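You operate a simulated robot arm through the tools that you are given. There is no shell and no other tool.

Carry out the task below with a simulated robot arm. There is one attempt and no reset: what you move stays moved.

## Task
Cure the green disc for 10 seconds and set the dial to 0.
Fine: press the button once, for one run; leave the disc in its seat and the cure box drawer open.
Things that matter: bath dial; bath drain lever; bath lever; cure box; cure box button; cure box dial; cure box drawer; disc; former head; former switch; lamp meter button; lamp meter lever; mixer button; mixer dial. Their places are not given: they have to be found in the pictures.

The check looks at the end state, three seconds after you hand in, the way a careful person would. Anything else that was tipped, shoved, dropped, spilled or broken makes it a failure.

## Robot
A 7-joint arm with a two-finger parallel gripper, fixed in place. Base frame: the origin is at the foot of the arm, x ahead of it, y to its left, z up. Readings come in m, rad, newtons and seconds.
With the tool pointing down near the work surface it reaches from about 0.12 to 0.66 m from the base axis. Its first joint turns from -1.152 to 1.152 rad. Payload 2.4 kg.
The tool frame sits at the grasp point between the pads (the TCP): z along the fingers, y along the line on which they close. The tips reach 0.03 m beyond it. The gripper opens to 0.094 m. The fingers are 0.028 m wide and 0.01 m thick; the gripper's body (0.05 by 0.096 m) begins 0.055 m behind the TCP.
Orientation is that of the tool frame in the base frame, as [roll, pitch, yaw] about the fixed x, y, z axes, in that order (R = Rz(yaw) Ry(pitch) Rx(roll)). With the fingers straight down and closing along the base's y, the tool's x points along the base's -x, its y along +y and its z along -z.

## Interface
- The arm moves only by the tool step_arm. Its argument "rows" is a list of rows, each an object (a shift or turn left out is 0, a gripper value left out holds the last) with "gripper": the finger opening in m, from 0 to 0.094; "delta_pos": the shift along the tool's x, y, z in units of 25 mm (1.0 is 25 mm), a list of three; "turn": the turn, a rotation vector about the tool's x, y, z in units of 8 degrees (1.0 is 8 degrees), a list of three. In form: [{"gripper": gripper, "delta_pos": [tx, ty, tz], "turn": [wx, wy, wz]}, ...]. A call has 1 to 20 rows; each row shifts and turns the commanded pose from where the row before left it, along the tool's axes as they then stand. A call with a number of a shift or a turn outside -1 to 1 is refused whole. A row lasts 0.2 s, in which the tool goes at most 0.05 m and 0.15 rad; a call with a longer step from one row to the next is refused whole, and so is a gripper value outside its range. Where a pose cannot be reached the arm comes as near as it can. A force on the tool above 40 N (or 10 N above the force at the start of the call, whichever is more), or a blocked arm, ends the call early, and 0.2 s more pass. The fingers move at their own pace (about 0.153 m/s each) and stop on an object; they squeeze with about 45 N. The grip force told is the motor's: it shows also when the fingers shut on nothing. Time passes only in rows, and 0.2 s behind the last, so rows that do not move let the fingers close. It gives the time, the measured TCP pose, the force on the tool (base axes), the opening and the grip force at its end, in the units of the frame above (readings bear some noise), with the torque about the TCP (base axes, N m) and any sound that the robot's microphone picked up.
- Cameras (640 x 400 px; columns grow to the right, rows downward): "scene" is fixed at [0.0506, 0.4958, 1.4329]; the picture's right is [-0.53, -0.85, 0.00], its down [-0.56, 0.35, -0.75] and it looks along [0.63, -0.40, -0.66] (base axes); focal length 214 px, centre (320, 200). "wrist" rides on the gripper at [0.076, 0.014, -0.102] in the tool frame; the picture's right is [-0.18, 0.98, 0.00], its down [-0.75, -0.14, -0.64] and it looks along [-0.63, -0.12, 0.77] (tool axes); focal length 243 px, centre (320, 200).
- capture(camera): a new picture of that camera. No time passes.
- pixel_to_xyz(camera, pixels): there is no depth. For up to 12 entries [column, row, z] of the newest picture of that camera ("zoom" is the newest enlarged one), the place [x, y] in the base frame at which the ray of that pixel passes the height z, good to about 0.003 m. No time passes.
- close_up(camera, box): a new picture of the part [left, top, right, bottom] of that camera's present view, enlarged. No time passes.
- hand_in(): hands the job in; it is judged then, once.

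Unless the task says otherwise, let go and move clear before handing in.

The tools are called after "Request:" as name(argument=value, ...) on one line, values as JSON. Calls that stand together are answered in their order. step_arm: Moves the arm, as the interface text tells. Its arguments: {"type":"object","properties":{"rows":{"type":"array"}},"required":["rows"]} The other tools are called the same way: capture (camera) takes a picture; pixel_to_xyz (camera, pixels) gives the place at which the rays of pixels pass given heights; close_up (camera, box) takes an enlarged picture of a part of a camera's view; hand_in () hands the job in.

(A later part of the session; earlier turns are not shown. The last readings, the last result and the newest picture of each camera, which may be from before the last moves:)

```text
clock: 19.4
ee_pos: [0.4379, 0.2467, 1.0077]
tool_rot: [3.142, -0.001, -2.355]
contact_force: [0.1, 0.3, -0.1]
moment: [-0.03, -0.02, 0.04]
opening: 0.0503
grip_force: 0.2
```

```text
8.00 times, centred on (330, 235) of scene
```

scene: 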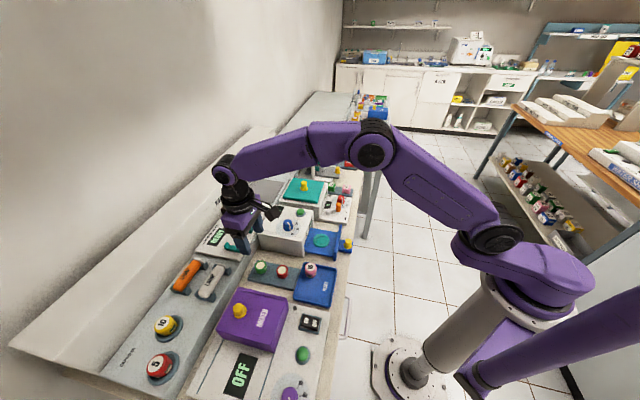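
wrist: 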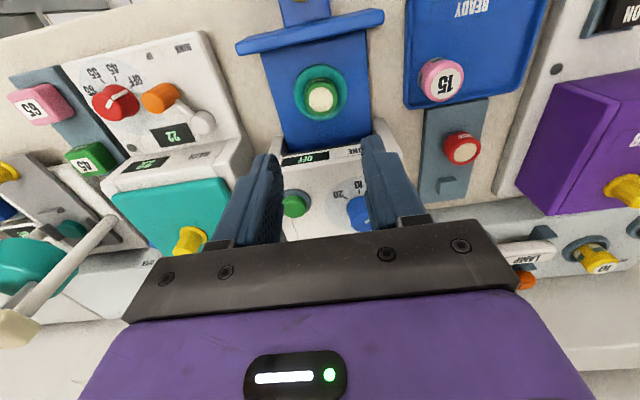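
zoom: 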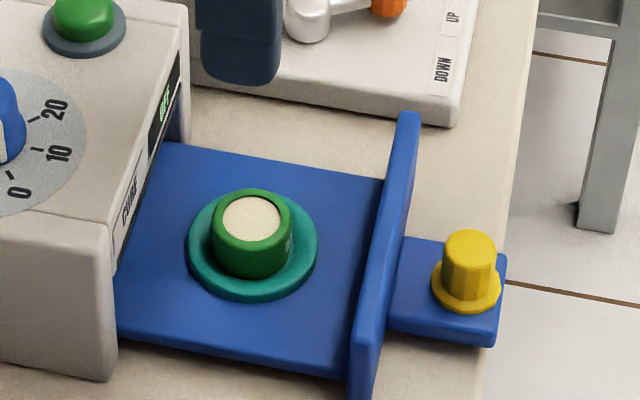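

The disc appears inside the recess. I'll verify its top height by triangulating (321,99.4) and scene (321.5,237.4).

Request:
pixel_to_xyz(camera="wrist", pixels=[[321, 99.4, 0.84], [321, 99.4, 0.85], [321, 99.4, 0.86], [321, 99.4, 0.87], [292, 206, 0.9], [292, 206, 0.92]])

Request:
pixel_to_xyz(camera="scene", pixels=[[321.5, 237.4, 0.84], [321.5, 237.4, 0.85], [321.5, 237.4, 0.86], [321.5, 237.4, 0.87], [300.4, 211.5, 0.92], [300.4, 211.5, 0.91], [300.4, 211.5, 0.9], [298.5, 225, 0.9]])

Request:
close_up(camera="scene", box=[255, 190, 335, 240])

```text
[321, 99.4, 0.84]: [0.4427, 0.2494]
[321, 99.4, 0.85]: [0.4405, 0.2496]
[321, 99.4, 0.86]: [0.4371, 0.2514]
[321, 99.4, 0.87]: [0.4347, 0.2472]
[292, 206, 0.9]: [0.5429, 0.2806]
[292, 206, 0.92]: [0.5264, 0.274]
```

```text
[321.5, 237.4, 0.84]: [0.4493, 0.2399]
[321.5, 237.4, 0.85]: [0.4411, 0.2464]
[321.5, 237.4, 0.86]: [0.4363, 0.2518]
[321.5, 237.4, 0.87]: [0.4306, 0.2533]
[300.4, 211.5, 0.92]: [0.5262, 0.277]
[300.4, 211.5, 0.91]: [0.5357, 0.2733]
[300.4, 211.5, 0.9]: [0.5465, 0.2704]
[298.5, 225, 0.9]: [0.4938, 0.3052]
```

```text
8.00 times, centred on (295, 215) of scene
```

zoom: 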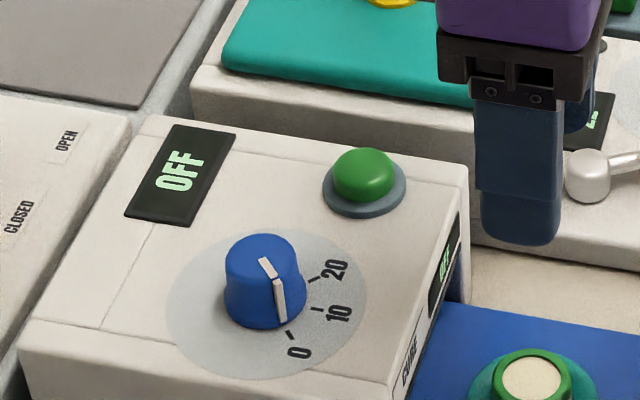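

The disc top is at z≈0.858, so it is seated. Next is the dial: I'll cast the scale ticks and gray scale disc in this zoom to get the angles.

Request:
pixel_to_xyz(camera="zoom", pixels=[[266, 305, 0.9], [291, 337, 0.9], [317, 310, 0.9], [314, 279, 0.9], [298, 354, 0.9], [340, 313, 0.9], [333, 270, 0.9], [261, 250, 0.925], [365, 181, 0.9], [365, 172, 0.915], [262, 262, 0.925], [276, 280, 0.925]])

```text
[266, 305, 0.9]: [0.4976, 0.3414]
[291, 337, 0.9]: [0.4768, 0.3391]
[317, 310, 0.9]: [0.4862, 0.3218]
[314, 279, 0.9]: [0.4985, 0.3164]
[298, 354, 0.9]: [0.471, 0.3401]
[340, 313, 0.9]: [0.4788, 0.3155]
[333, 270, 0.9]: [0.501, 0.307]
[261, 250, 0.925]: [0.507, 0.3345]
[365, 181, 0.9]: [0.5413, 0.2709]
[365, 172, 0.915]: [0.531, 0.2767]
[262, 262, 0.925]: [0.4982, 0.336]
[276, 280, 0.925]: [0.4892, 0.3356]
```

The scale ticks lie at about 180° (0), 225° (10) and 270° (20) around the dial centre (0.4985,0.3395), and the pointer is at 180°. I'll move above the dial and recheck its centre.

Request:
step_arm(rows=[{"delta_pos": [-0.868, 0.182, 0]}, {"delta_pos": [-0.868, 0.182, 0]}, {"delta_pos": [-0.868, 0.182, 0]}, {"delta_pos": [-0.868, 0.182, 0]}, {"delta_pos": [-0.868, 0.182, 0]}, {"delta_pos": [0, 0, 0.4]}, {}])

Request:
capture(camera="wrist")

Request:
close_up(camera="wrist", box=[240, 50, 400, 200])

Request:
close_up(camera="scene", box=[255, 190, 335, 240])

```text
clock: 21.0
ee_pos: [0.4992, 0.3408, 0.9952]
tool_rot: [3.141, 0.0, -2.359]
contact_force: [-0.7, 0.1, 0.2]
moment: [-0.01, 0.04, -0.04]
opening: 0.05
grip_force: 0.0
```

```text
taken
```

wrist: 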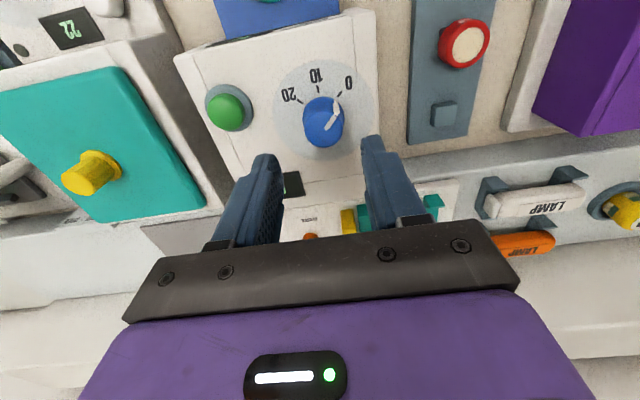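

```text
2.67 times, centred on (320, 125) of wrist
```

zoom: 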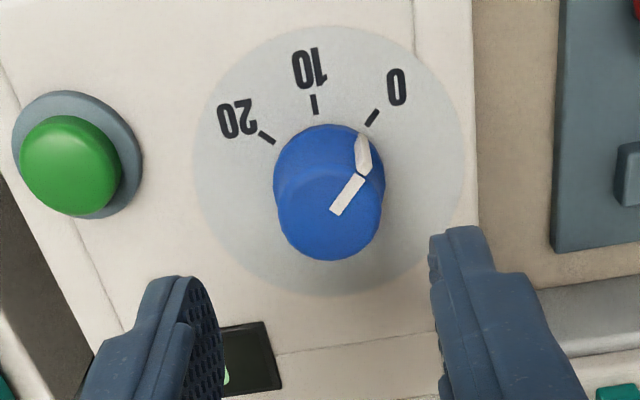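

```text
8.00 times, centred on (295, 215) of scene
```

zoom: 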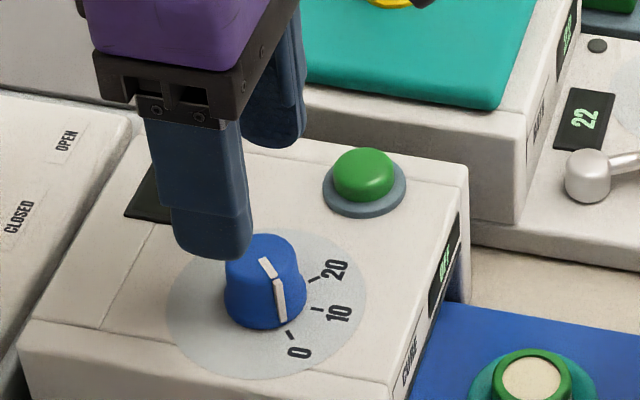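

The dial's top centre is at wrist (324,130) and the gray scale centre at (323.6,110). I'll cast these along with ticks and pointer ends.

Request:
pixel_to_xyz(camera="zoom", pixels=[[261, 250, 0.925], [261, 252, 0.92], [266, 305, 0.9]])

Request:
pixel_to_xyz(camera="wrist", pixels=[[324, 130.5, 0.92], [324, 130.5, 0.925], [324, 130.5, 0.93], [323.6, 110, 0.9], [323.6, 110, 0.905], [339.5, 94, 0.9], [318, 89.4, 0.9], [299.9, 101.6, 0.9], [325.6, 129.3, 0.925], [336, 116, 0.925], [285, 113, 0.915], [226, 112, 0.915]])

```text
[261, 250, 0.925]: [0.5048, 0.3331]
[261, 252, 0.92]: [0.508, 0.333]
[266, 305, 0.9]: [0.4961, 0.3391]
```

```text
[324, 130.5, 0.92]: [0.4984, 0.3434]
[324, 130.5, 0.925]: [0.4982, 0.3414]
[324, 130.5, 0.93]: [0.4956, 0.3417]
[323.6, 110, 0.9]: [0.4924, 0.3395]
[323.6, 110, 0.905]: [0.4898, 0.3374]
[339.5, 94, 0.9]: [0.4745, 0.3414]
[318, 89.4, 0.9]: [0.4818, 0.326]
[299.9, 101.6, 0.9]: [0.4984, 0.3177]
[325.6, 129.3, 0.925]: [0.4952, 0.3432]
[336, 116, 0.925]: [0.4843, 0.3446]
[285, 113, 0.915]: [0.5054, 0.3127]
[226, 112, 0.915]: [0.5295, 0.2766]
```

Tick geometry gives a centre of (0.4985,0.3403), and the TCP is within 1 mm of it. I'll pre-rotate by −22.5°, descend to z≈0.937 and grip the dial.

Request:
step_arm(rows=[{"turn": [0, 0, 0.94]}, {"turn": [0, 0, 0.94]}, {"turn": [0, 0, 0.93]}, {"delta_pos": [0, 0, 0.7]}, {"delta_pos": [0, 0, 0.8]}, {"delta_pos": [0, 0, 0.8]}, {}])

Request:
step_arm(rows=[{"gripper": 0.035}, {"gripper": 0.02}, {"gripper": 0.02}, {"gripper": 0.02}])

Request:
capture(camera="wrist")

```text
clock: 22.6
ee_pos: [0.499, 0.3415, 0.9376]
tool_rot: [3.14, 0.003, -2.751]
contact_force: [-6.7, -4.6, 19.7]
moment: [-0.37, 0.38, -0.1]
opening: 0.05
grip_force: 0.1
```

```text
clock: 23.6
ee_pos: [0.4999, 0.3417, 0.9381]
tool_rot: [3.14, 0.005, -2.749]
contact_force: [3.0, 1.2, 26.3]
moment: [-0.2, 0.06, 0.21]
opening: 0.0303
grip_force: 45.8
```

```text
taken
```

wrist: 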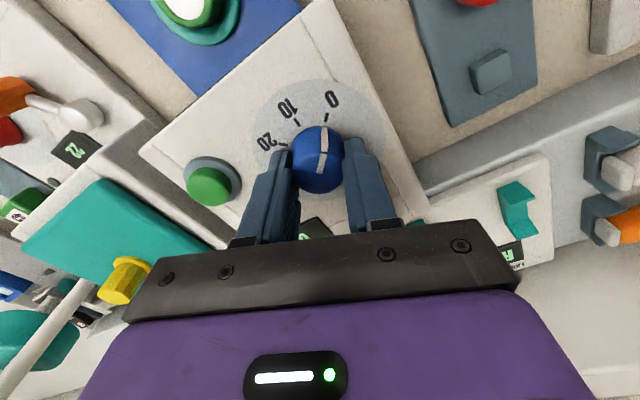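

The tips press on the box top (26 N). I'll reopen, lift 3 mm and grip again.

Request:
step_arm(rows=[{"gripper": 0.045}, {"gripper": 0.045}, {"delta_pos": [0, 0, -0.16]}, {"gripper": 0.03}, {"gripper": 0.02}, {"gripper": 0.02}, {"gripper": 0.02}])

Request:
close_up(camera="wrist", box=[240, 70, 400, 200])

```text
clock: 25.2
ee_pos: [0.4961, 0.3408, 0.9397]
tool_rot: [-3.139, -0.008, -2.75]
contact_force: [-13.5, 1.3, -21.2]
moment: [0.74, -0.29, -0.01]
opening: 0.0285
grip_force: 45.4
```

```text
3.08 times, centred on (320, 135) of wrist
```

zoom: 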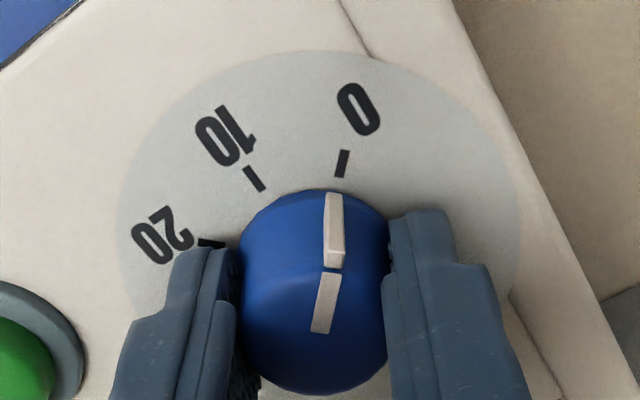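

There is a lateral force of −13.5 N and −21 N vertically, because the command sits a few mm off the gripped dial. I'll relax the command toward the measured pose before turning.

Request:
step_arm(rows=[{"delta_pos": [0.1, 0.02, 0.06]}, {}])

```text
clock: 25.8
ee_pos: [0.4972, 0.3415, 0.9386]
tool_rot: [-3.141, 0.001, -2.749]
contact_force: [-1.7, 8.1, -23.8]
moment: [0.18, 0.79, -0.05]
opening: 0.0284
grip_force: 44.9
```

The vertical force is still −24 N. I'll test a further 1 mm down to see the trend.

Request:
step_arm(rows=[{"delta_pos": [0, 0, 0.05]}, {}])

```text
clock: 26.4
ee_pos: [0.4959, 0.3403, 0.9385]
tool_rot: [-3.141, 0.0, -2.749]
contact_force: [0.3, 8.7, -15.9]
moment: [-0.51, 0.65, -0.01]
opening: 0.0286
grip_force: 44.9
```

The trend is downward, so I'll continue relaxing with another 1.5 mm down and 1 mm in +y.

Request:
step_arm(rows=[{"delta_pos": [-0.015, 0.04, 0.06]}, {}])

```text
clock: 27.0
ee_pos: [0.4962, 0.3402, 0.9393]
tool_rot: [-3.14, 0.002, -2.75]
contact_force: [-9.8, -2.6, 11.1]
moment: [0.07, 0.29, -0.01]
opening: 0.0286
grip_force: 44.9
```

Forces are now modest (about 11 N). I'll turn the dial counter-clockwise 45° in seven rows.

Request:
step_arm(rows=[{"turn": [0, 0, -0.8]}, {"turn": [0, 0, -0.8]}, {"turn": [0, 0, -0.8]}, {"turn": [0, 0, -0.8]}, {"turn": [0, 0, -0.8]}, {"turn": [0, 0, -0.8]}, {"turn": [0, 0, -0.8]}, {}])

Request:
capture(camera="wrist")

Request:
close_up(camera="wrist", box=[240, 70, 400, 200])

Request:
close_up(camera="scene", box=[255, 190, 335, 240])

```text
clock: 28.8
ee_pos: [0.4969, 0.3434, 0.9388]
tool_rot: [3.141, 0.001, -1.962]
contact_force: [-19.8, 4.1, 29.3]
moment: [0.53, 0.04, -0.04]
opening: 0.028
grip_force: 45.2
```

```text
taken
```

wrist: 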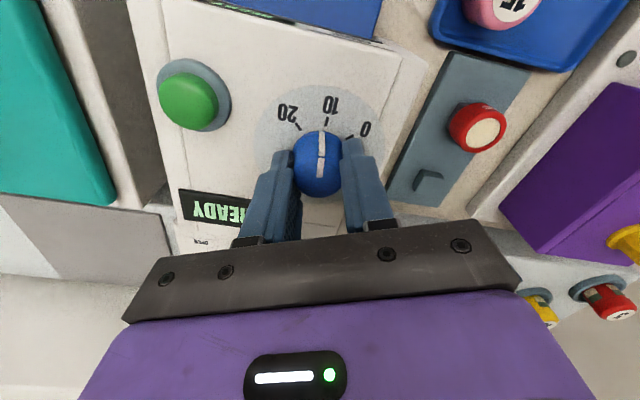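

```text
3.08 times, centred on (320, 135) of wrist
```

zoom: 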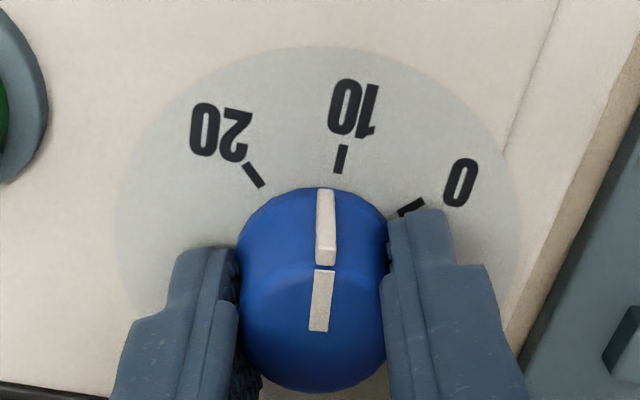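

```text
8.00 times, centred on (295, 215) of scene
```

zoom: 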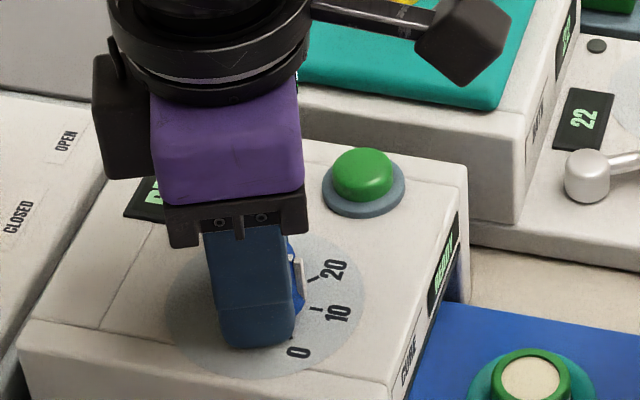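

The display reads READY and the pointer is close to the 10 tick. I'll release, lift off and check the pointer exactly.

Request:
step_arm(rows=[{"gripper": 0.035}, {"gripper": 0.05}, {"gripper": 0.05}, {"delta_pos": [0, 0, -0.5]}, {"delta_pos": [0, 0, -0.8]}, {"delta_pos": [0, 0, -0.9]}, {"turn": [0, 0, 0.94]}, {"turn": [0, 0, 0.94]}, {"turn": [0, 0, 0.9]}, {}])

Request:
capture(camera="wrist")

Request:
close_up(camera="wrist", box=[200, 50, 400, 200])

Request:
close_up(camera="scene", box=[255, 190, 335, 240])

```text
clock: 31.0
ee_pos: [0.4972, 0.3416, 0.9933]
tool_rot: [-3.14, 0.001, -2.357]
contact_force: [0.0, 0.1, 0.5]
moment: [0.01, 0.01, 0.01]
opening: 0.0499
grip_force: 0.0
```

```text
taken
```

wrist: 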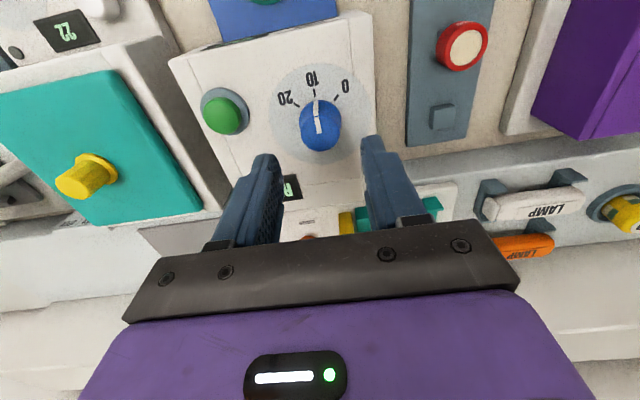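

```text
2.67 times, centred on (300, 125) of wrist
```

zoom: 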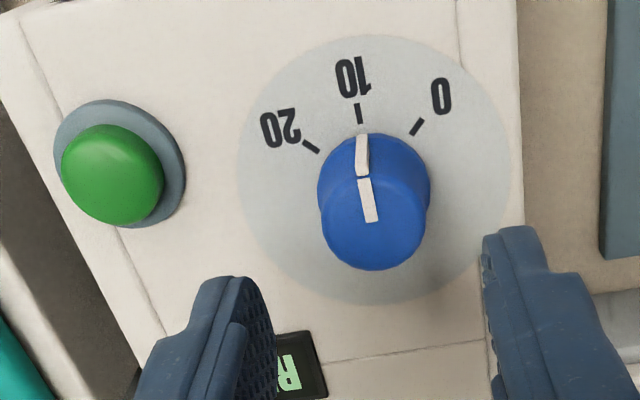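

```text
8.00 times, centred on (295, 215) of scene
```

zoom: 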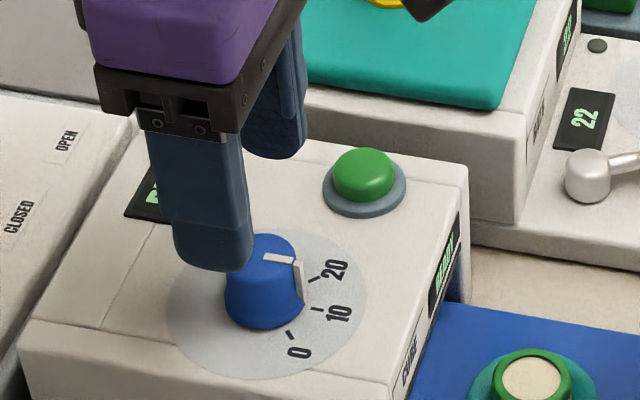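

The pointer's top line runs from (320.4,132.4) to (316,117.4) in the wrist picture. I'll cast it and the ticks to get its true angle.

Request:
pixel_to_xyz(camera="wrist", pixels=[[321, 132.5, 0.925], [316, 117.4, 0.925], [314.5, 92.3, 0.907], [335.9, 97.6, 0.907], [296.5, 104.7, 0.907], [319.5, 112, 0.907], [315.6, 101, 0.907], [320, 128, 0.925]])

Request:
pixel_to_xyz(camera="zoom", pixels=[[264, 257, 0.925], [293, 261, 0.925], [291, 336, 0.907], [317, 309, 0.907], [314, 279, 0.907], [266, 305, 0.907], [303, 305, 0.907]])

Request:
close_up(camera="wrist", box=[270, 60, 366, 160])

```text
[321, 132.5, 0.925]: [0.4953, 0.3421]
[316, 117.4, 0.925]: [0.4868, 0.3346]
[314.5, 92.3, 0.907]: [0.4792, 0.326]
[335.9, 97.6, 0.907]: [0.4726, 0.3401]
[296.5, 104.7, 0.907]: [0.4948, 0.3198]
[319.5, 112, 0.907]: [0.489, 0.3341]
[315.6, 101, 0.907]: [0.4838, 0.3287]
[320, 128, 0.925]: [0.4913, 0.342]
```

```text
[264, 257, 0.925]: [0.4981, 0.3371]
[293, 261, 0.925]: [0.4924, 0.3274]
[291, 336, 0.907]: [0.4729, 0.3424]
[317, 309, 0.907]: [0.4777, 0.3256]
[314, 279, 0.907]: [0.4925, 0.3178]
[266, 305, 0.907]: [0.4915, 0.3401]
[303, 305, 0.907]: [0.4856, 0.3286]
```

```text
4.00 times, centred on (318, 110) of wrist
```

zoom: 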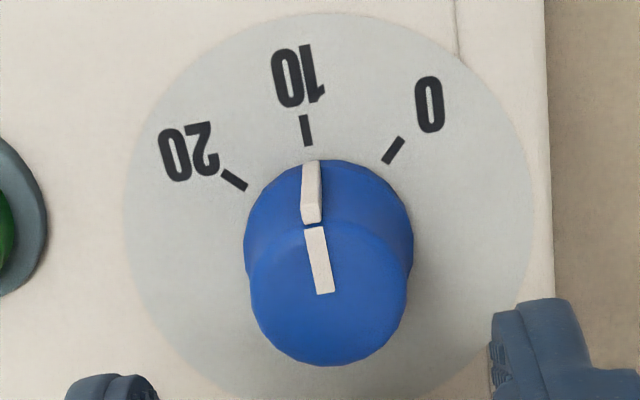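

Along the line from the scale centre, the pointer base (312,162) falls on the 10 tick, so the dial is at 10 and the display shows READY. I'll go above the yellow drawer knob near (0.373,0.182).

Request:
step_arm(rows=[{"delta_pos": [0.8, -0.1, 0]}, {"delta_pos": [0.8, -0.1, 0]}, {"delta_pos": [0.8, -0.1, 0]}, {"delta_pos": [0.8, -0.1, 0]}, {"delta_pos": [0.8, -0.1, 0]}, {"delta_pos": [0.8, -0.1, 0]}, {"delta_pos": [0.8, -0.1, 0]}, {"delta_pos": [0.8, -0.1, 0]}, {"delta_pos": [0.8, -0.1, 0]}, {"delta_pos": [0.8, -0.1, 0]}, {}])

Request:
capture(camera="wrist")

Request:
close_up(camera="wrist", box=[220, 50, 420, 175])

Request:
close_up(camera="scene", box=[290, 200, 370, 260])

```text
clock: 33.4
ee_pos: [0.373, 0.1832, 0.9916]
tool_rot: [3.141, 0.001, -2.354]
contact_force: [0.7, -0.2, -0.2]
moment: [0.02, -0.03, 0.0]
opening: 0.0501
grip_force: 0.0
```

```text
taken
```

wrist: 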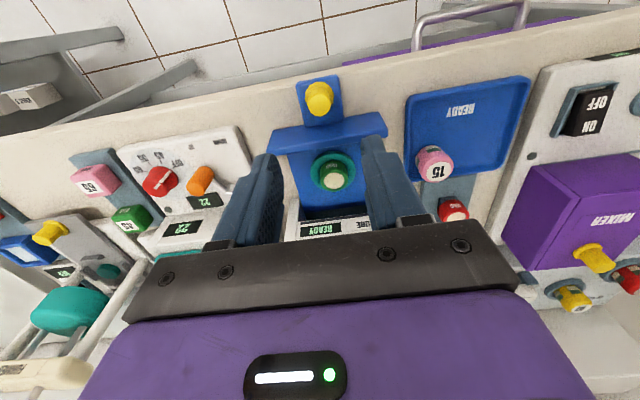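

```text
3.20 times, centred on (320, 112) of wrist
```

zoom: 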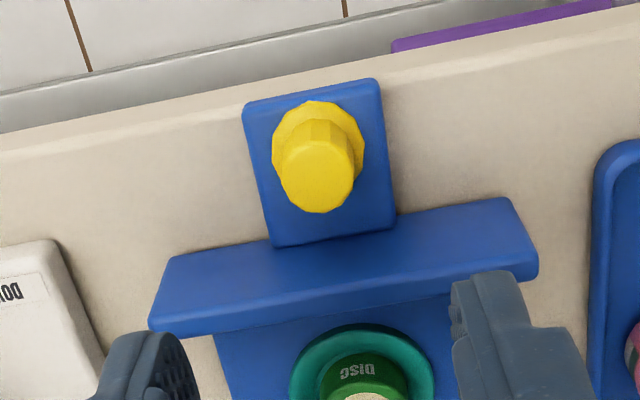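

```text
6.67 times, centred on (330, 230) of scene
```

zoom: 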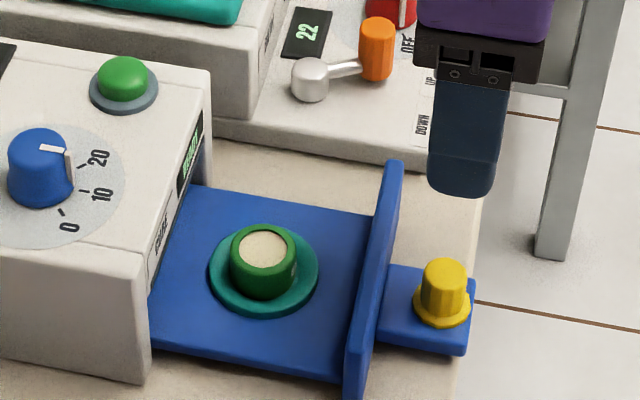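

I'll cast the knob top from wrist (318.4,105.1) and scene (348.9,240.2), plus the plate top edges.

Request:
pixel_to_xyz(camera="wrist", pixels=[[318.4, 105.1, 0.85], [318.4, 105.1, 0.86], [318.4, 105.1, 0.87], [318.4, 105.1, 0.88], [302, 126, 0.83], [344, 119, 0.83], [312, 143, 0.86], [318.4, 98, 0.84]])

Request:
pixel_to_xyz(camera="scene", pixels=[[348.9, 240.2, 0.85], [348.9, 240.2, 0.86], [348.9, 240.2, 0.87], [348.9, 240.2, 0.88]])

```text
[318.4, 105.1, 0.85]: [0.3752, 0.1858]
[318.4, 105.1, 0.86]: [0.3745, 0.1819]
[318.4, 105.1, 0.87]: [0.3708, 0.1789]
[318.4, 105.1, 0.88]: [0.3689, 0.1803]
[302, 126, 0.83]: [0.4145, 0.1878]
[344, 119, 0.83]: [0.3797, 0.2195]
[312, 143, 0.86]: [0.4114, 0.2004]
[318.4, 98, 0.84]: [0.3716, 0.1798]
```

```text
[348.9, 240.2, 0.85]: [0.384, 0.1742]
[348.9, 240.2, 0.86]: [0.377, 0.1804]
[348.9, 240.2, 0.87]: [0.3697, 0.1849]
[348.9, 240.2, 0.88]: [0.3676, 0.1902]
```

The knob top is at about (0.374,0.182,0.863). I'll descend to TCP z≈0.878 with a −1.5 mm sideways correction, then grip it.

Request:
step_arm(rows=[{"delta_pos": [0, -0.06, 0.5]}, {"delta_pos": [0, 0, 0.8]}, {"delta_pos": [0, 0, 0.8]}, {"delta_pos": [0, 0, 0.8]}, {"delta_pos": [0, 0, 0.8]}, {"delta_pos": [0, 0, 0.85]}, {}])

Request:
capture(camera="wrist")

```text
clock: 35.0
ee_pos: [0.3732, 0.1818, 0.8791]
tool_rot: [3.141, 0.0, -2.357]
contact_force: [0.4, 0.1, 0.4]
moment: [0.01, 0.0, 0.01]
opening: 0.0502
grip_force: 0.1
```

```text
taken
```

wrist: 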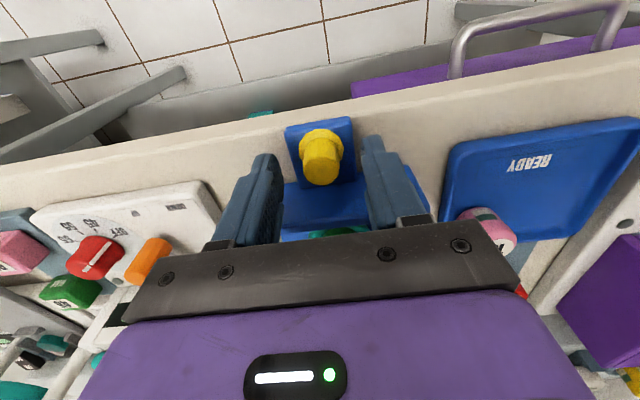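

The knob is between the fingers at (321,165). I'll close on it.

Request:
step_arm(rows=[{"gripper": 0.03}, {"gripper": 0.015}, {"gripper": 0.012}, {"gripper": 0.012}])

Request:
capture(camera="wrist")

```text
clock: 36.0
ee_pos: [0.3737, 0.1824, 0.8789]
tool_rot: [-3.141, 0.0, -2.354]
contact_force: [-7.4, 7.5, -2.1]
moment: [0.08, -0.22, 0.01]
opening: 0.0212
grip_force: 44.9
```

```text
taken
```

wrist: 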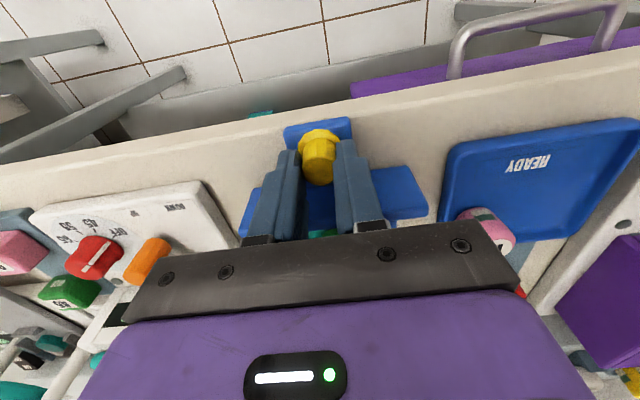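

Knob gripped (0.0212 m). I'll push the drawer in along tool −x for 80 mm, watching force.

Request:
step_arm(rows=[{"delta_pos": [-0.15, 0.04, 0]}, {"delta_pos": [-0.25, 0, 0]}, {"delta_pos": [-0.35, 0, 0]}, {"delta_pos": [-0.35, 0, 0]}, {"delta_pos": [-0.35, 0, 0]}, {"delta_pos": [-0.35, 0, 0]}, {"delta_pos": [-0.35, 0, 0]}, {"delta_pos": [-0.35, 0, 0]}, {"delta_pos": [-0.3, 0, 0]}, {"delta_pos": [-0.2, 0, 0]}, {}])

Request:
close_up(camera="scene", box=[280, 195, 360, 255])

Request:
capture(camera="wrist")

```text
clock: 38.4
ee_pos: [0.4257, 0.2362, 0.8785]
tool_rot: [-3.141, 0.004, -2.355]
contact_force: [-4.8, 4.8, 36.7]
moment: [0.4, 0.37, 0.0]
opening: 0.0212
grip_force: 44.9
```

```text
6.67 times, centred on (320, 225) of scene
```

zoom: 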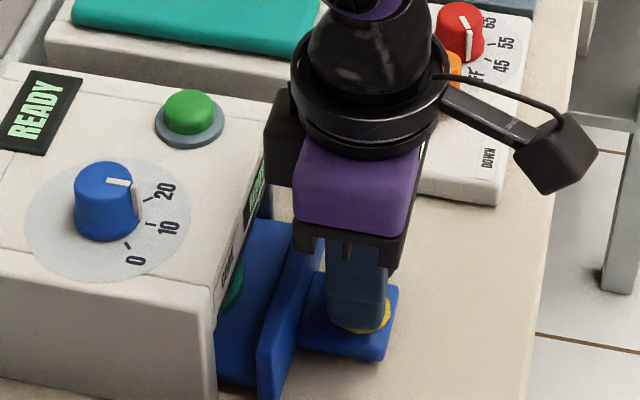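

```text
taken
```

wrist: 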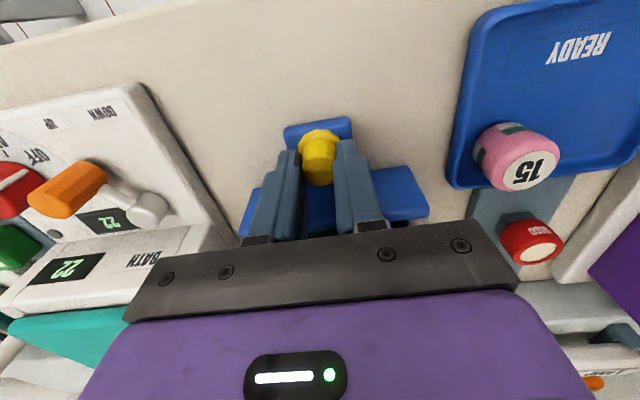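

The drawer has moved 75 mm, but the upward force is 37 N, likely the tips riding on the knob flange. I'll raise the command slightly and re-read.

Request:
step_arm(rows=[{"delta_pos": [0, 0, -0.05]}, {}])

```text
clock: 39.0
ee_pos: [0.4252, 0.2346, 0.8786]
tool_rot: [3.141, -0.001, -2.358]
contact_force: [-3.8, 4.1, 15.1]
moment: [1.2, -0.53, -0.03]
opening: 0.0212
grip_force: 45.1
```

Relaxed to 15 N. I'll raise a touch more and continue pushing inward.

Request:
step_arm(rows=[{"delta_pos": [-0.15, 0.02, -0.03]}, {"delta_pos": [-0.25, 0, 0]}, {"delta_pos": [-0.25, 0, 0]}, {"delta_pos": [-0.25, 0, 0]}, {}])

Request:
close_up(camera="scene", box=[280, 195, 360, 255])

```text
clock: 40.2
ee_pos: [0.4397, 0.2502, 0.8795]
tool_rot: [3.141, -0.009, -2.356]
contact_force: [-6.8, -6.1, -24.1]
moment: [-0.17, -0.39, 0.0]
opening: 0.021
grip_force: 44.9
```

```text
6.67 times, centred on (320, 225) of scene
```

zoom: 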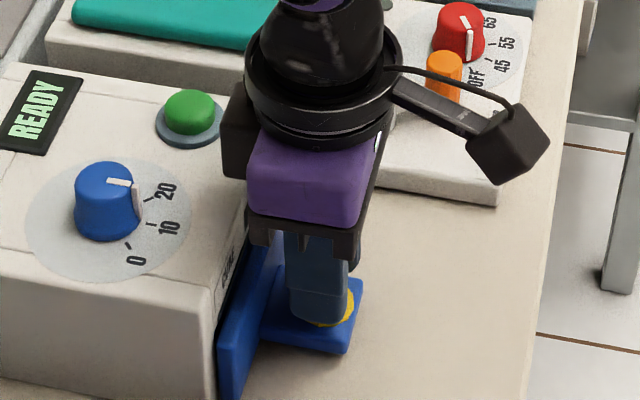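

The plate is almost at the box front, with about 9 N of resistance along the push. I'll continue in 3 mm steps until it stops.

Request:
step_arm(rows=[{"delta_pos": [-0.12, 0, 0.03]}, {"delta_pos": [-0.12, 0, 0]}, {"delta_pos": [-0.12, 0, 0]}, {}])

Request:
close_up(camera="scene", box=[280, 195, 360, 255])

```text
clock: 41.2
ee_pos: [0.4419, 0.2524, 0.8787]
tool_rot: [3.139, -0.022, -2.359]
contact_force: [-23.8, -27.8, 3.4]
moment: [-0.99, 0.46, 0.03]
opening: 0.0211
grip_force: 44.7
```

```text
6.67 times, centred on (320, 225) of scene
```

zoom: 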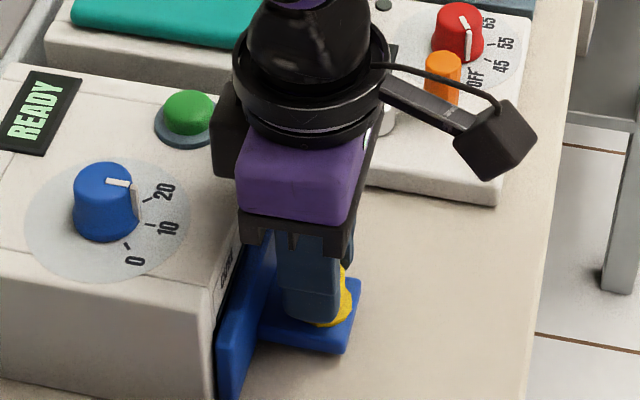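

Resistance is now 36 N with almost no motion, so the drawer has reached its stop. I'll relax the command, release the knob and rise to inspect.

Request:
step_arm(rows=[{"delta_pos": [0.2, 0, 0]}, {"gripper": 0.03}, {"gripper": 0.05}, {"gripper": 0.05}, {"delta_pos": [0, 0, -0.6]}, {"delta_pos": [0, 0, -0.8]}, {"delta_pos": [0, 0, -0.8]}, {"delta_pos": [0, 0, -0.8]}, {"delta_pos": [0, 0, -0.8]}, {"delta_pos": [0, 0, -0.6]}, {}])

Request:
capture(camera="wrist")

Request:
close_up(camera="wrist", box=[240, 60, 400, 210])

Request:
close_up(camera="scene", box=[260, 190, 350, 255])

```text
clock: 43.6
ee_pos: [0.4457, 0.2531, 0.9894]
tool_rot: [3.142, 0.0, -2.356]
contact_force: [-0.1, 0.1, 0.0]
moment: [0.01, -0.02, 0.0]
opening: 0.05
grip_force: 0.1
```

```text
taken
```

wrist: 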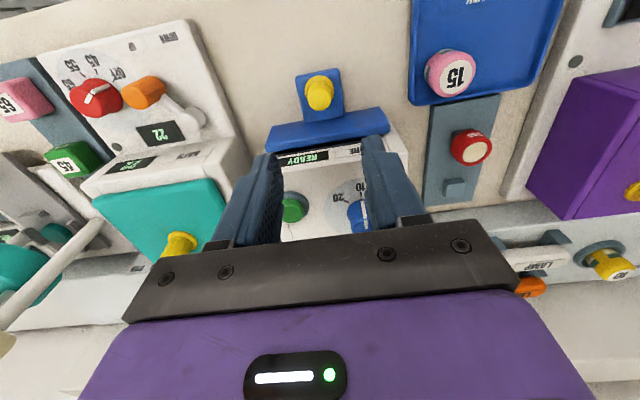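

```text
2.67 times, centred on (320, 135) of wrist
```

zoom: 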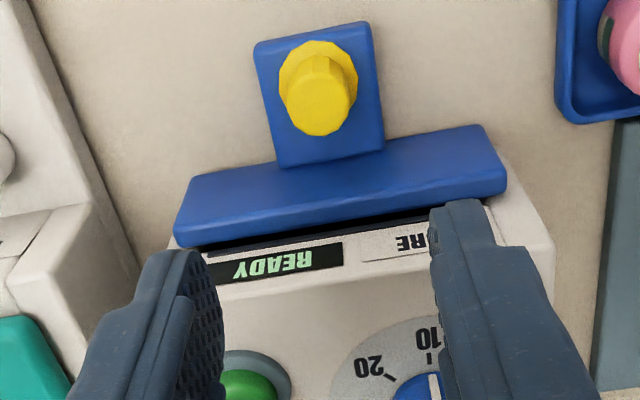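

```text
6.15 times, centred on (305, 222) of scene
```

zoom: 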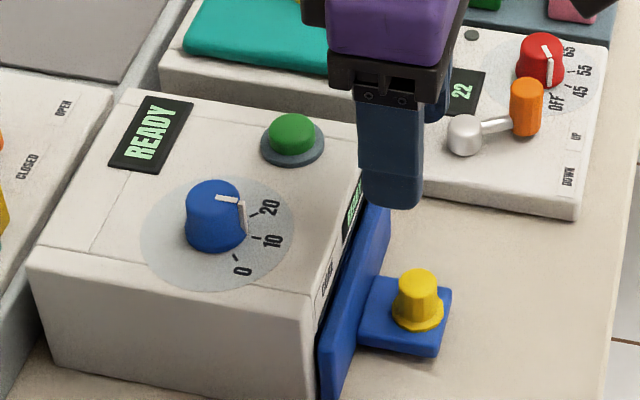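

The drawer is closed, the display reads READY and the dial points at 10. Next I'll close the fingers and position above the green button near (0.528,0.2765).

Request:
step_arm(rows=[{"gripper": 0.0, "delta_pos": [-0.748, -0.415, 0]}, {"delta_pos": [-0.748, -0.415, 0]}, {"delta_pos": [-0.748, -0.415, 0]}, {"delta_pos": [-0.748, -0.415, 0]}, {}])

Request:
capture(camera="wrist")

Request:
close_up(camera="wrist", box=[240, 50, 400, 200])

Request:
close_up(camera="scene", box=[260, 190, 350, 255])

```text
clock: 44.8
ee_pos: [0.5271, 0.2784, 0.9893]
tool_rot: [3.141, 0.002, -2.355]
contact_force: [-0.4, -0.3, -0.6]
moment: [0.0, 0.01, 0.0]
opening: 0.0
grip_force: 32.9
```

```text
taken
```

wrist: 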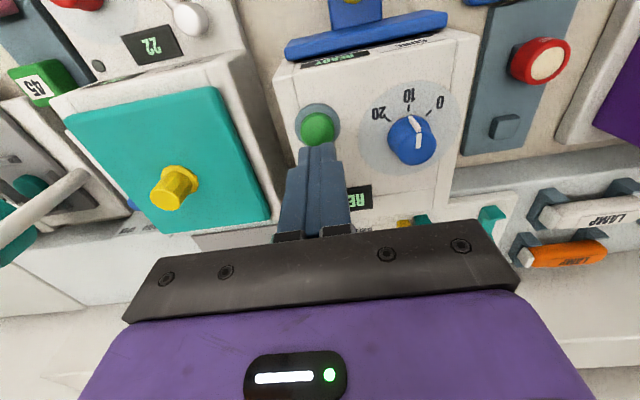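

```text
2.67 times, centred on (320, 125) of wrist
```

zoom: 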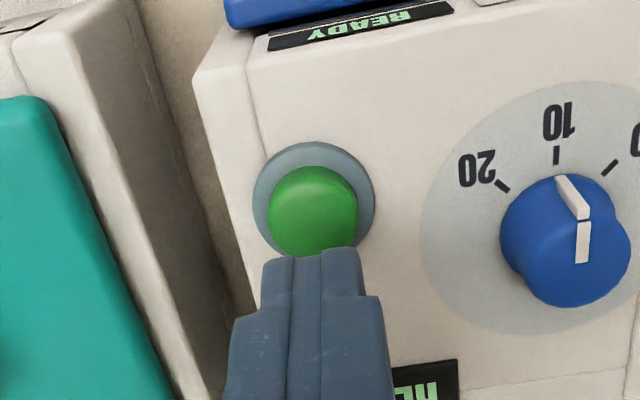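

```text
6.15 times, centred on (305, 222) of scene
```

zoom: 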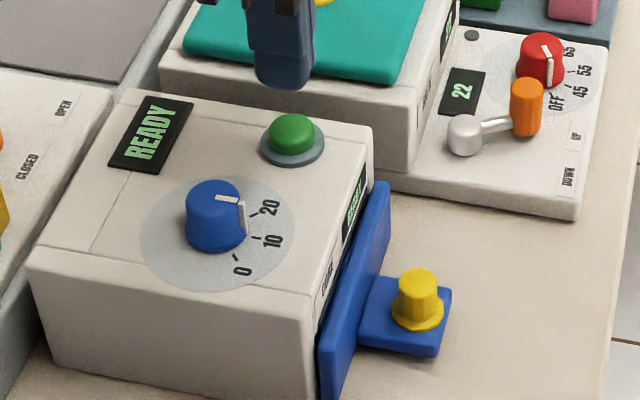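

I'll cast the button top (317,130) once more before pressing.

Request:
pixel_to_xyz(camera="wrist", pixels=[[317, 130.5, 0.91], [317, 130.5, 0.917], [317, 130.5, 0.925], [317, 122.5, 0.907]])

Request:
pixel_to_xyz(camera="zoom", pixels=[[292, 130, 0.91], [292, 130, 0.917], [292, 130, 0.925], [293, 143, 0.907]])

```text
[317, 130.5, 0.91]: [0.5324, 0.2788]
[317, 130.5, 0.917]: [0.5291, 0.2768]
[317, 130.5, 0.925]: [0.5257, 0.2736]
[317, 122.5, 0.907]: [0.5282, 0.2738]
```

```text
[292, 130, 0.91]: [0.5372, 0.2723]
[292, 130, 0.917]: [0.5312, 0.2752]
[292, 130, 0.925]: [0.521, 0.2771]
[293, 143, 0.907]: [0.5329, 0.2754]
```

The button centre is (0.529,0.2755). I'll shift −3.5 mm in tool y and descend to just above it.

Request:
step_arm(rows=[{"delta_pos": [0.02, -0.14, 0]}, {"delta_pos": [0, 0, 0.7]}, {"delta_pos": [0, 0, 0.6]}, {}])

Request:
close_up(camera="scene", box=[260, 190, 350, 255])

Request:
close_up(camera="wrist", box=[240, 80, 400, 200])

```text
clock: 45.8
ee_pos: [0.5293, 0.2747, 0.9574]
tool_rot: [3.14, 0.0, -2.358]
contact_force: [0.2, -0.5, 0.8]
moment: [0.0, 0.0, -0.02]
opening: 0.0
grip_force: 32.8
```

```text
6.15 times, centred on (305, 222) of scene
```

zoom: 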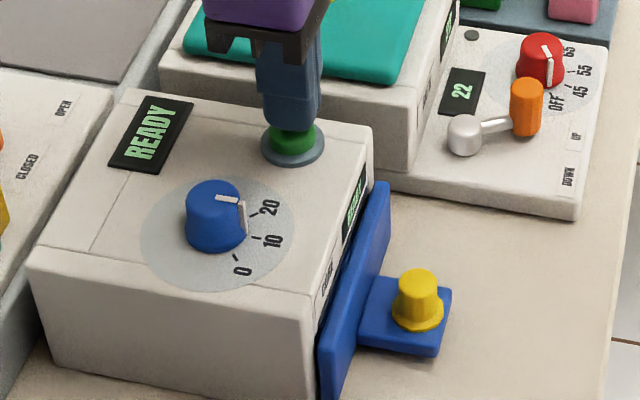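

```text
3.33 times, centred on (320, 140) of wrist
```

zoom: 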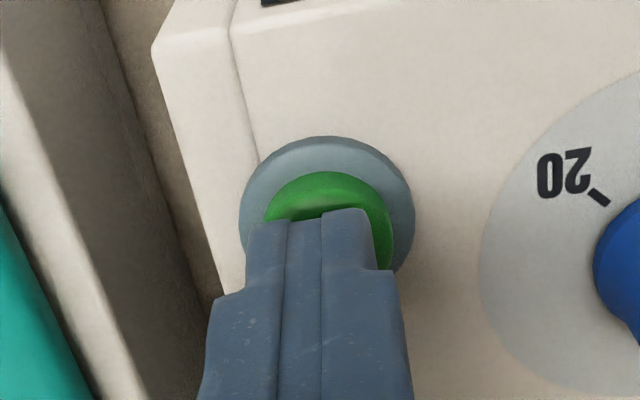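

The tips are just above the button. I'll press down in small rows.

Request:
step_arm(rows=[{"delta_pos": [0, 0, 0.1]}, {"delta_pos": [0, 0, 0.1]}, {"delta_pos": [0, 0, 0.1]}])

Request:
close_up(camera="scene", box=[260, 190, 350, 255])

```text
clock: 46.6
ee_pos: [0.5288, 0.2746, 0.95]
tool_rot: [3.141, 0.002, -2.357]
contact_force: [0.4, 0.4, 1.5]
moment: [0.01, 0.04, 0.02]
opening: 0.0001
grip_force: 33.4
```

```text
6.15 times, centred on (305, 222) of scene
```

zoom: 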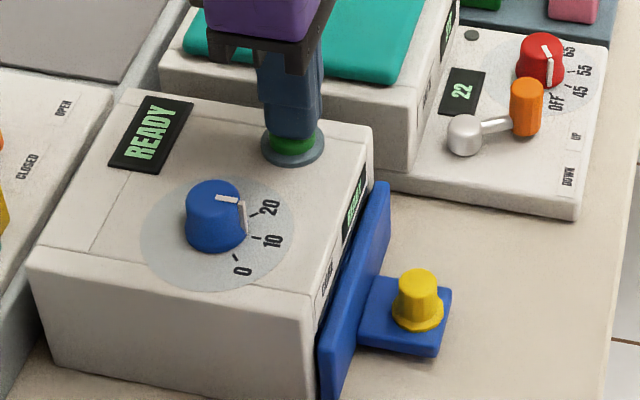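

Just at first contact (1.5 N), and the display is still READY. I'll press further in steps.

Request:
step_arm(rows=[{"delta_pos": [0, 0, 0.08]}, {"delta_pos": [0, 0, 0.08]}])

Request:
close_up(camera="scene", box=[260, 190, 350, 255])

```text
clock: 47.2
ee_pos: [0.5297, 0.2746, 0.9464]
tool_rot: [3.141, -0.001, -2.355]
contact_force: [-1.2, -0.5, 5.2]
moment: [-0.03, 0.06, 0.04]
opening: 0.0
grip_force: 32.7
heard: click
```

```text
6.15 times, centred on (305, 222) of scene
```

zoom: 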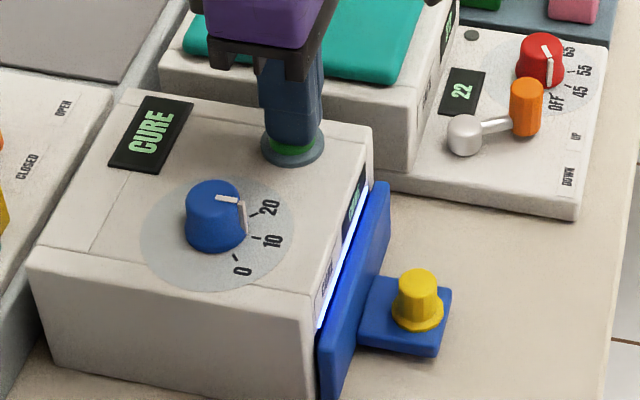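

A click was heard and the display shows CURE, so the run began at about t=47. I'll lift straight off and wait.

Request:
step_arm(rows=[{"delta_pos": [0, 0, -0.6]}, {"delta_pos": [0, 0, -0.8]}, {"delta_pos": [0, 0, -0.6]}, {}, {}, {}, {}, {}, {}, {}, {}, {}, {}, {}, {}, {}, {}, {}, {}, {}])

Request:
close_up(camera="scene", box=[260, 190, 350, 255])

Request:
step_arm(rows=[{}, {}, {}, {}, {}, {}, {}, {}, {}, {}, {}, {}, {}, {}, {}, {}, {}, {}])

Request:
close_up(camera="scene", box=[260, 190, 350, 255])

```text
clock: 51.4
ee_pos: [0.5292, 0.275, 0.9971]
tool_rot: [3.14, -0.001, -2.356]
contact_force: [-0.6, 0.0, 0.3]
moment: [0.0, 0.05, 0.02]
opening: 0.0001
grip_force: 32.9
```

```text
6.15 times, centred on (305, 222) of scene
```

zoom: 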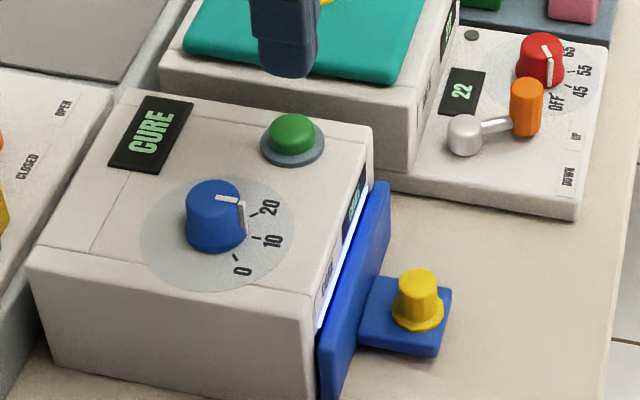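

```text
clock: 55.2
ee_pos: [0.5291, 0.2755, 0.9952]
tool_rot: [-3.141, -0.001, -2.357]
contact_force: [-0.2, 0.7, 1.2]
moment: [-0.01, 0.02, 0.02]
opening: 0.0
grip_force: 32.6
```

```text
6.15 times, centred on (305, 222) of scene
```

zoom: 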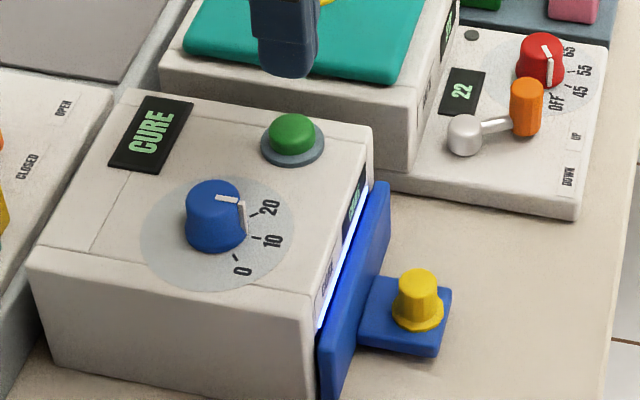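

Still CURE at t=55.2. I'll wait past the 10 s mark.

Request:
step_arm(rows=[{}, {}, {}, {}, {}, {}, {}, {}, {}, {}, {}, {}])

Request:
close_up(camera="scene", box=[260, 190, 350, 255])

```text
clock: 57.8
ee_pos: [0.529, 0.2752, 0.996]
tool_rot: [3.141, -0.002, -2.357]
contact_force: [-0.6, -0.4, 0.6]
moment: [0.01, -0.01, -0.04]
opening: 0.0
grip_force: 33.0
```

```text
6.15 times, centred on (305, 222) of scene
```

zoom: 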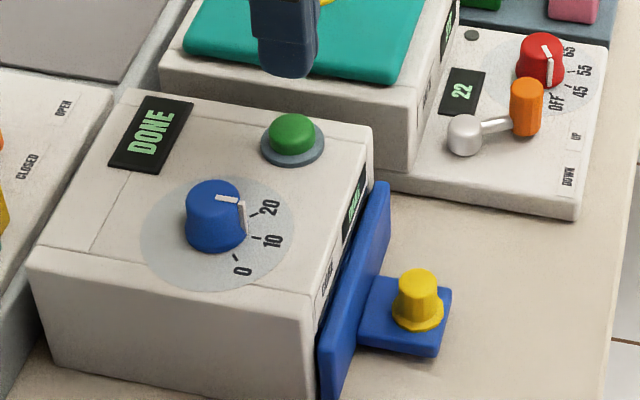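

The display says DONE. I'll move over the dial with the gripper open and tool turned to 67.5°, then descend to z≈0.941.

Request:
step_arm(rows=[{"gripper": 0.05, "delta_pos": [-0.32, 0.92, 0]}, {"delta_pos": [-0.32, 0.92, 0]}, {"delta_pos": [-0.32, 0.91, 0]}, {"turn": [0, 0, -0.94]}, {"turn": [0, 0, -0.94]}, {"turn": [0, 0, -0.93]}, {}])

Request:
capture(camera="wrist")

Request:
close_up(camera="wrist", box=[240, 60, 400, 200])

```text
clock: 59.4
ee_pos: [0.4976, 0.3402, 0.995]
tool_rot: [-3.141, 0.001, -1.962]
contact_force: [0.7, 0.1, 0.3]
moment: [0.0, 0.01, -0.02]
opening: 0.05
grip_force: 0.1
```

```text
taken
```

wrist: 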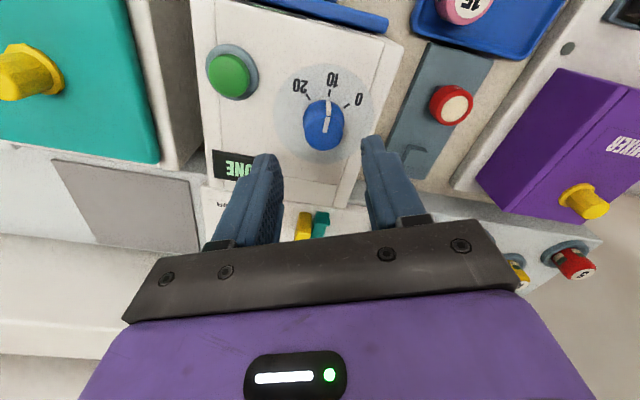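

```text
2.86 times, centred on (320, 130) of wrist
```

zoom: 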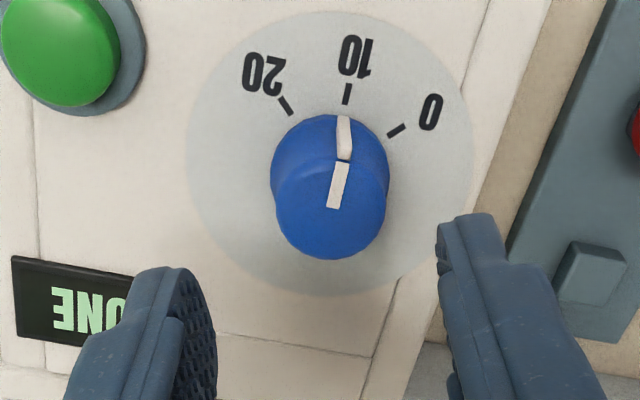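

The dial is centred between the fingers at (324,132). I'll descend 54 mm and grip it.

Request:
step_arm(rows=[{"delta_pos": [0, 0, 0.7]}, {"delta_pos": [0, 0, 0.7]}, {"delta_pos": [0, 0, 0.74]}, {}, {"gripper": 0.035}, {"gripper": 0.02}, {"gripper": 0.02}, {"gripper": 0.02}])

Request:
close_up(camera="wrist", box=[240, 70, 400, 200])

```text
clock: 61.2
ee_pos: [0.4945, 0.3415, 0.9426]
tool_rot: [3.14, -0.001, -1.961]
contact_force: [-16.2, 2.7, 2.5]
moment: [-0.61, 0.01, -0.05]
opening: 0.0284
grip_force: 45.6
```

```text
3.08 times, centred on (320, 135) of wrist
```

zoom: 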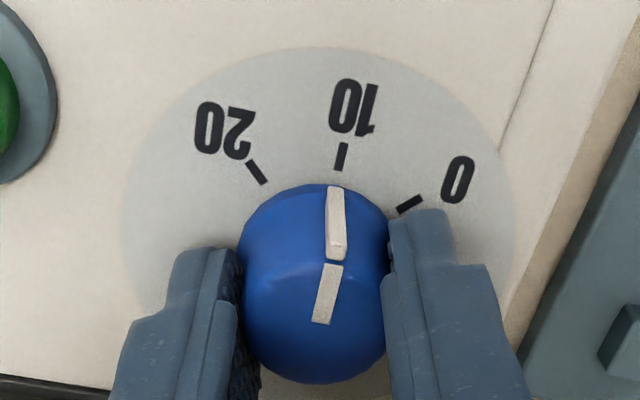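

Gripped, with −16 N in x. I'll relax the command 2 mm toward −x and check.

Request:
step_arm(rows=[{"delta_pos": [0.03, 0.07, 0]}, {}])

```text
clock: 61.8
ee_pos: [0.4946, 0.3422, 0.9428]
tool_rot: [-3.14, 0.004, -1.963]
contact_force: [-4.4, 11.5, -2.6]
moment: [0.22, 0.8, -0.01]
opening: 0.0285
grip_force: 44.9
```

Forces are modest now. I'll turn the dial clockwise 45° back toward 0.

Request:
step_arm(rows=[{"turn": [0, 0, 0.8]}, {"turn": [0, 0, 0.8]}, {"turn": [0, 0, 0.8]}, {"turn": [0, 0, 0.8]}, {"turn": [0, 0, 0.8]}, {"turn": [0, 0, 0.8]}, {"turn": [0, 0, 0.82]}, {}])

Request:
close_up(camera="wrist", box=[240, 70, 400, 200])

Request:
close_up(camera="scene", box=[255, 190, 335, 240])

```text
clock: 63.6
ee_pos: [0.4954, 0.341, 0.9426]
tool_rot: [3.141, 0.003, -2.753]
contact_force: [9.0, 16.9, -9.9]
moment: [-0.22, 0.34, -0.07]
opening: 0.0282
grip_force: 45.2
```

```text
3.08 times, centred on (320, 135) of wrist
```

zoom: 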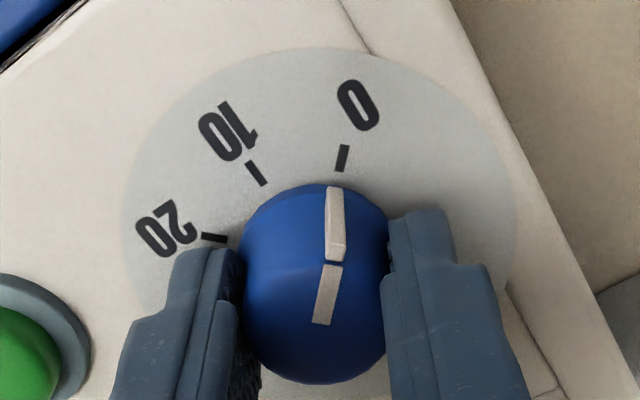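

```text
8.00 times, centred on (295, 215) of scene
```

zoom: 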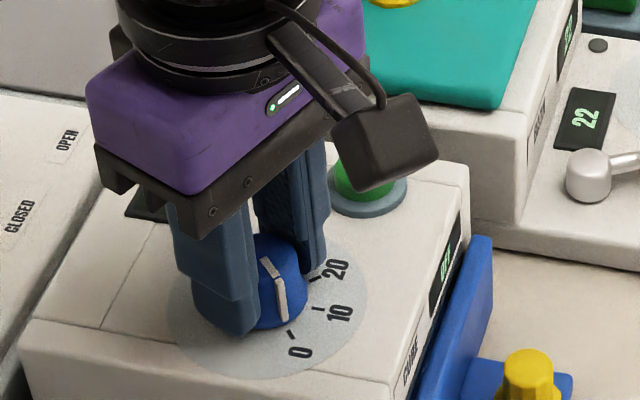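

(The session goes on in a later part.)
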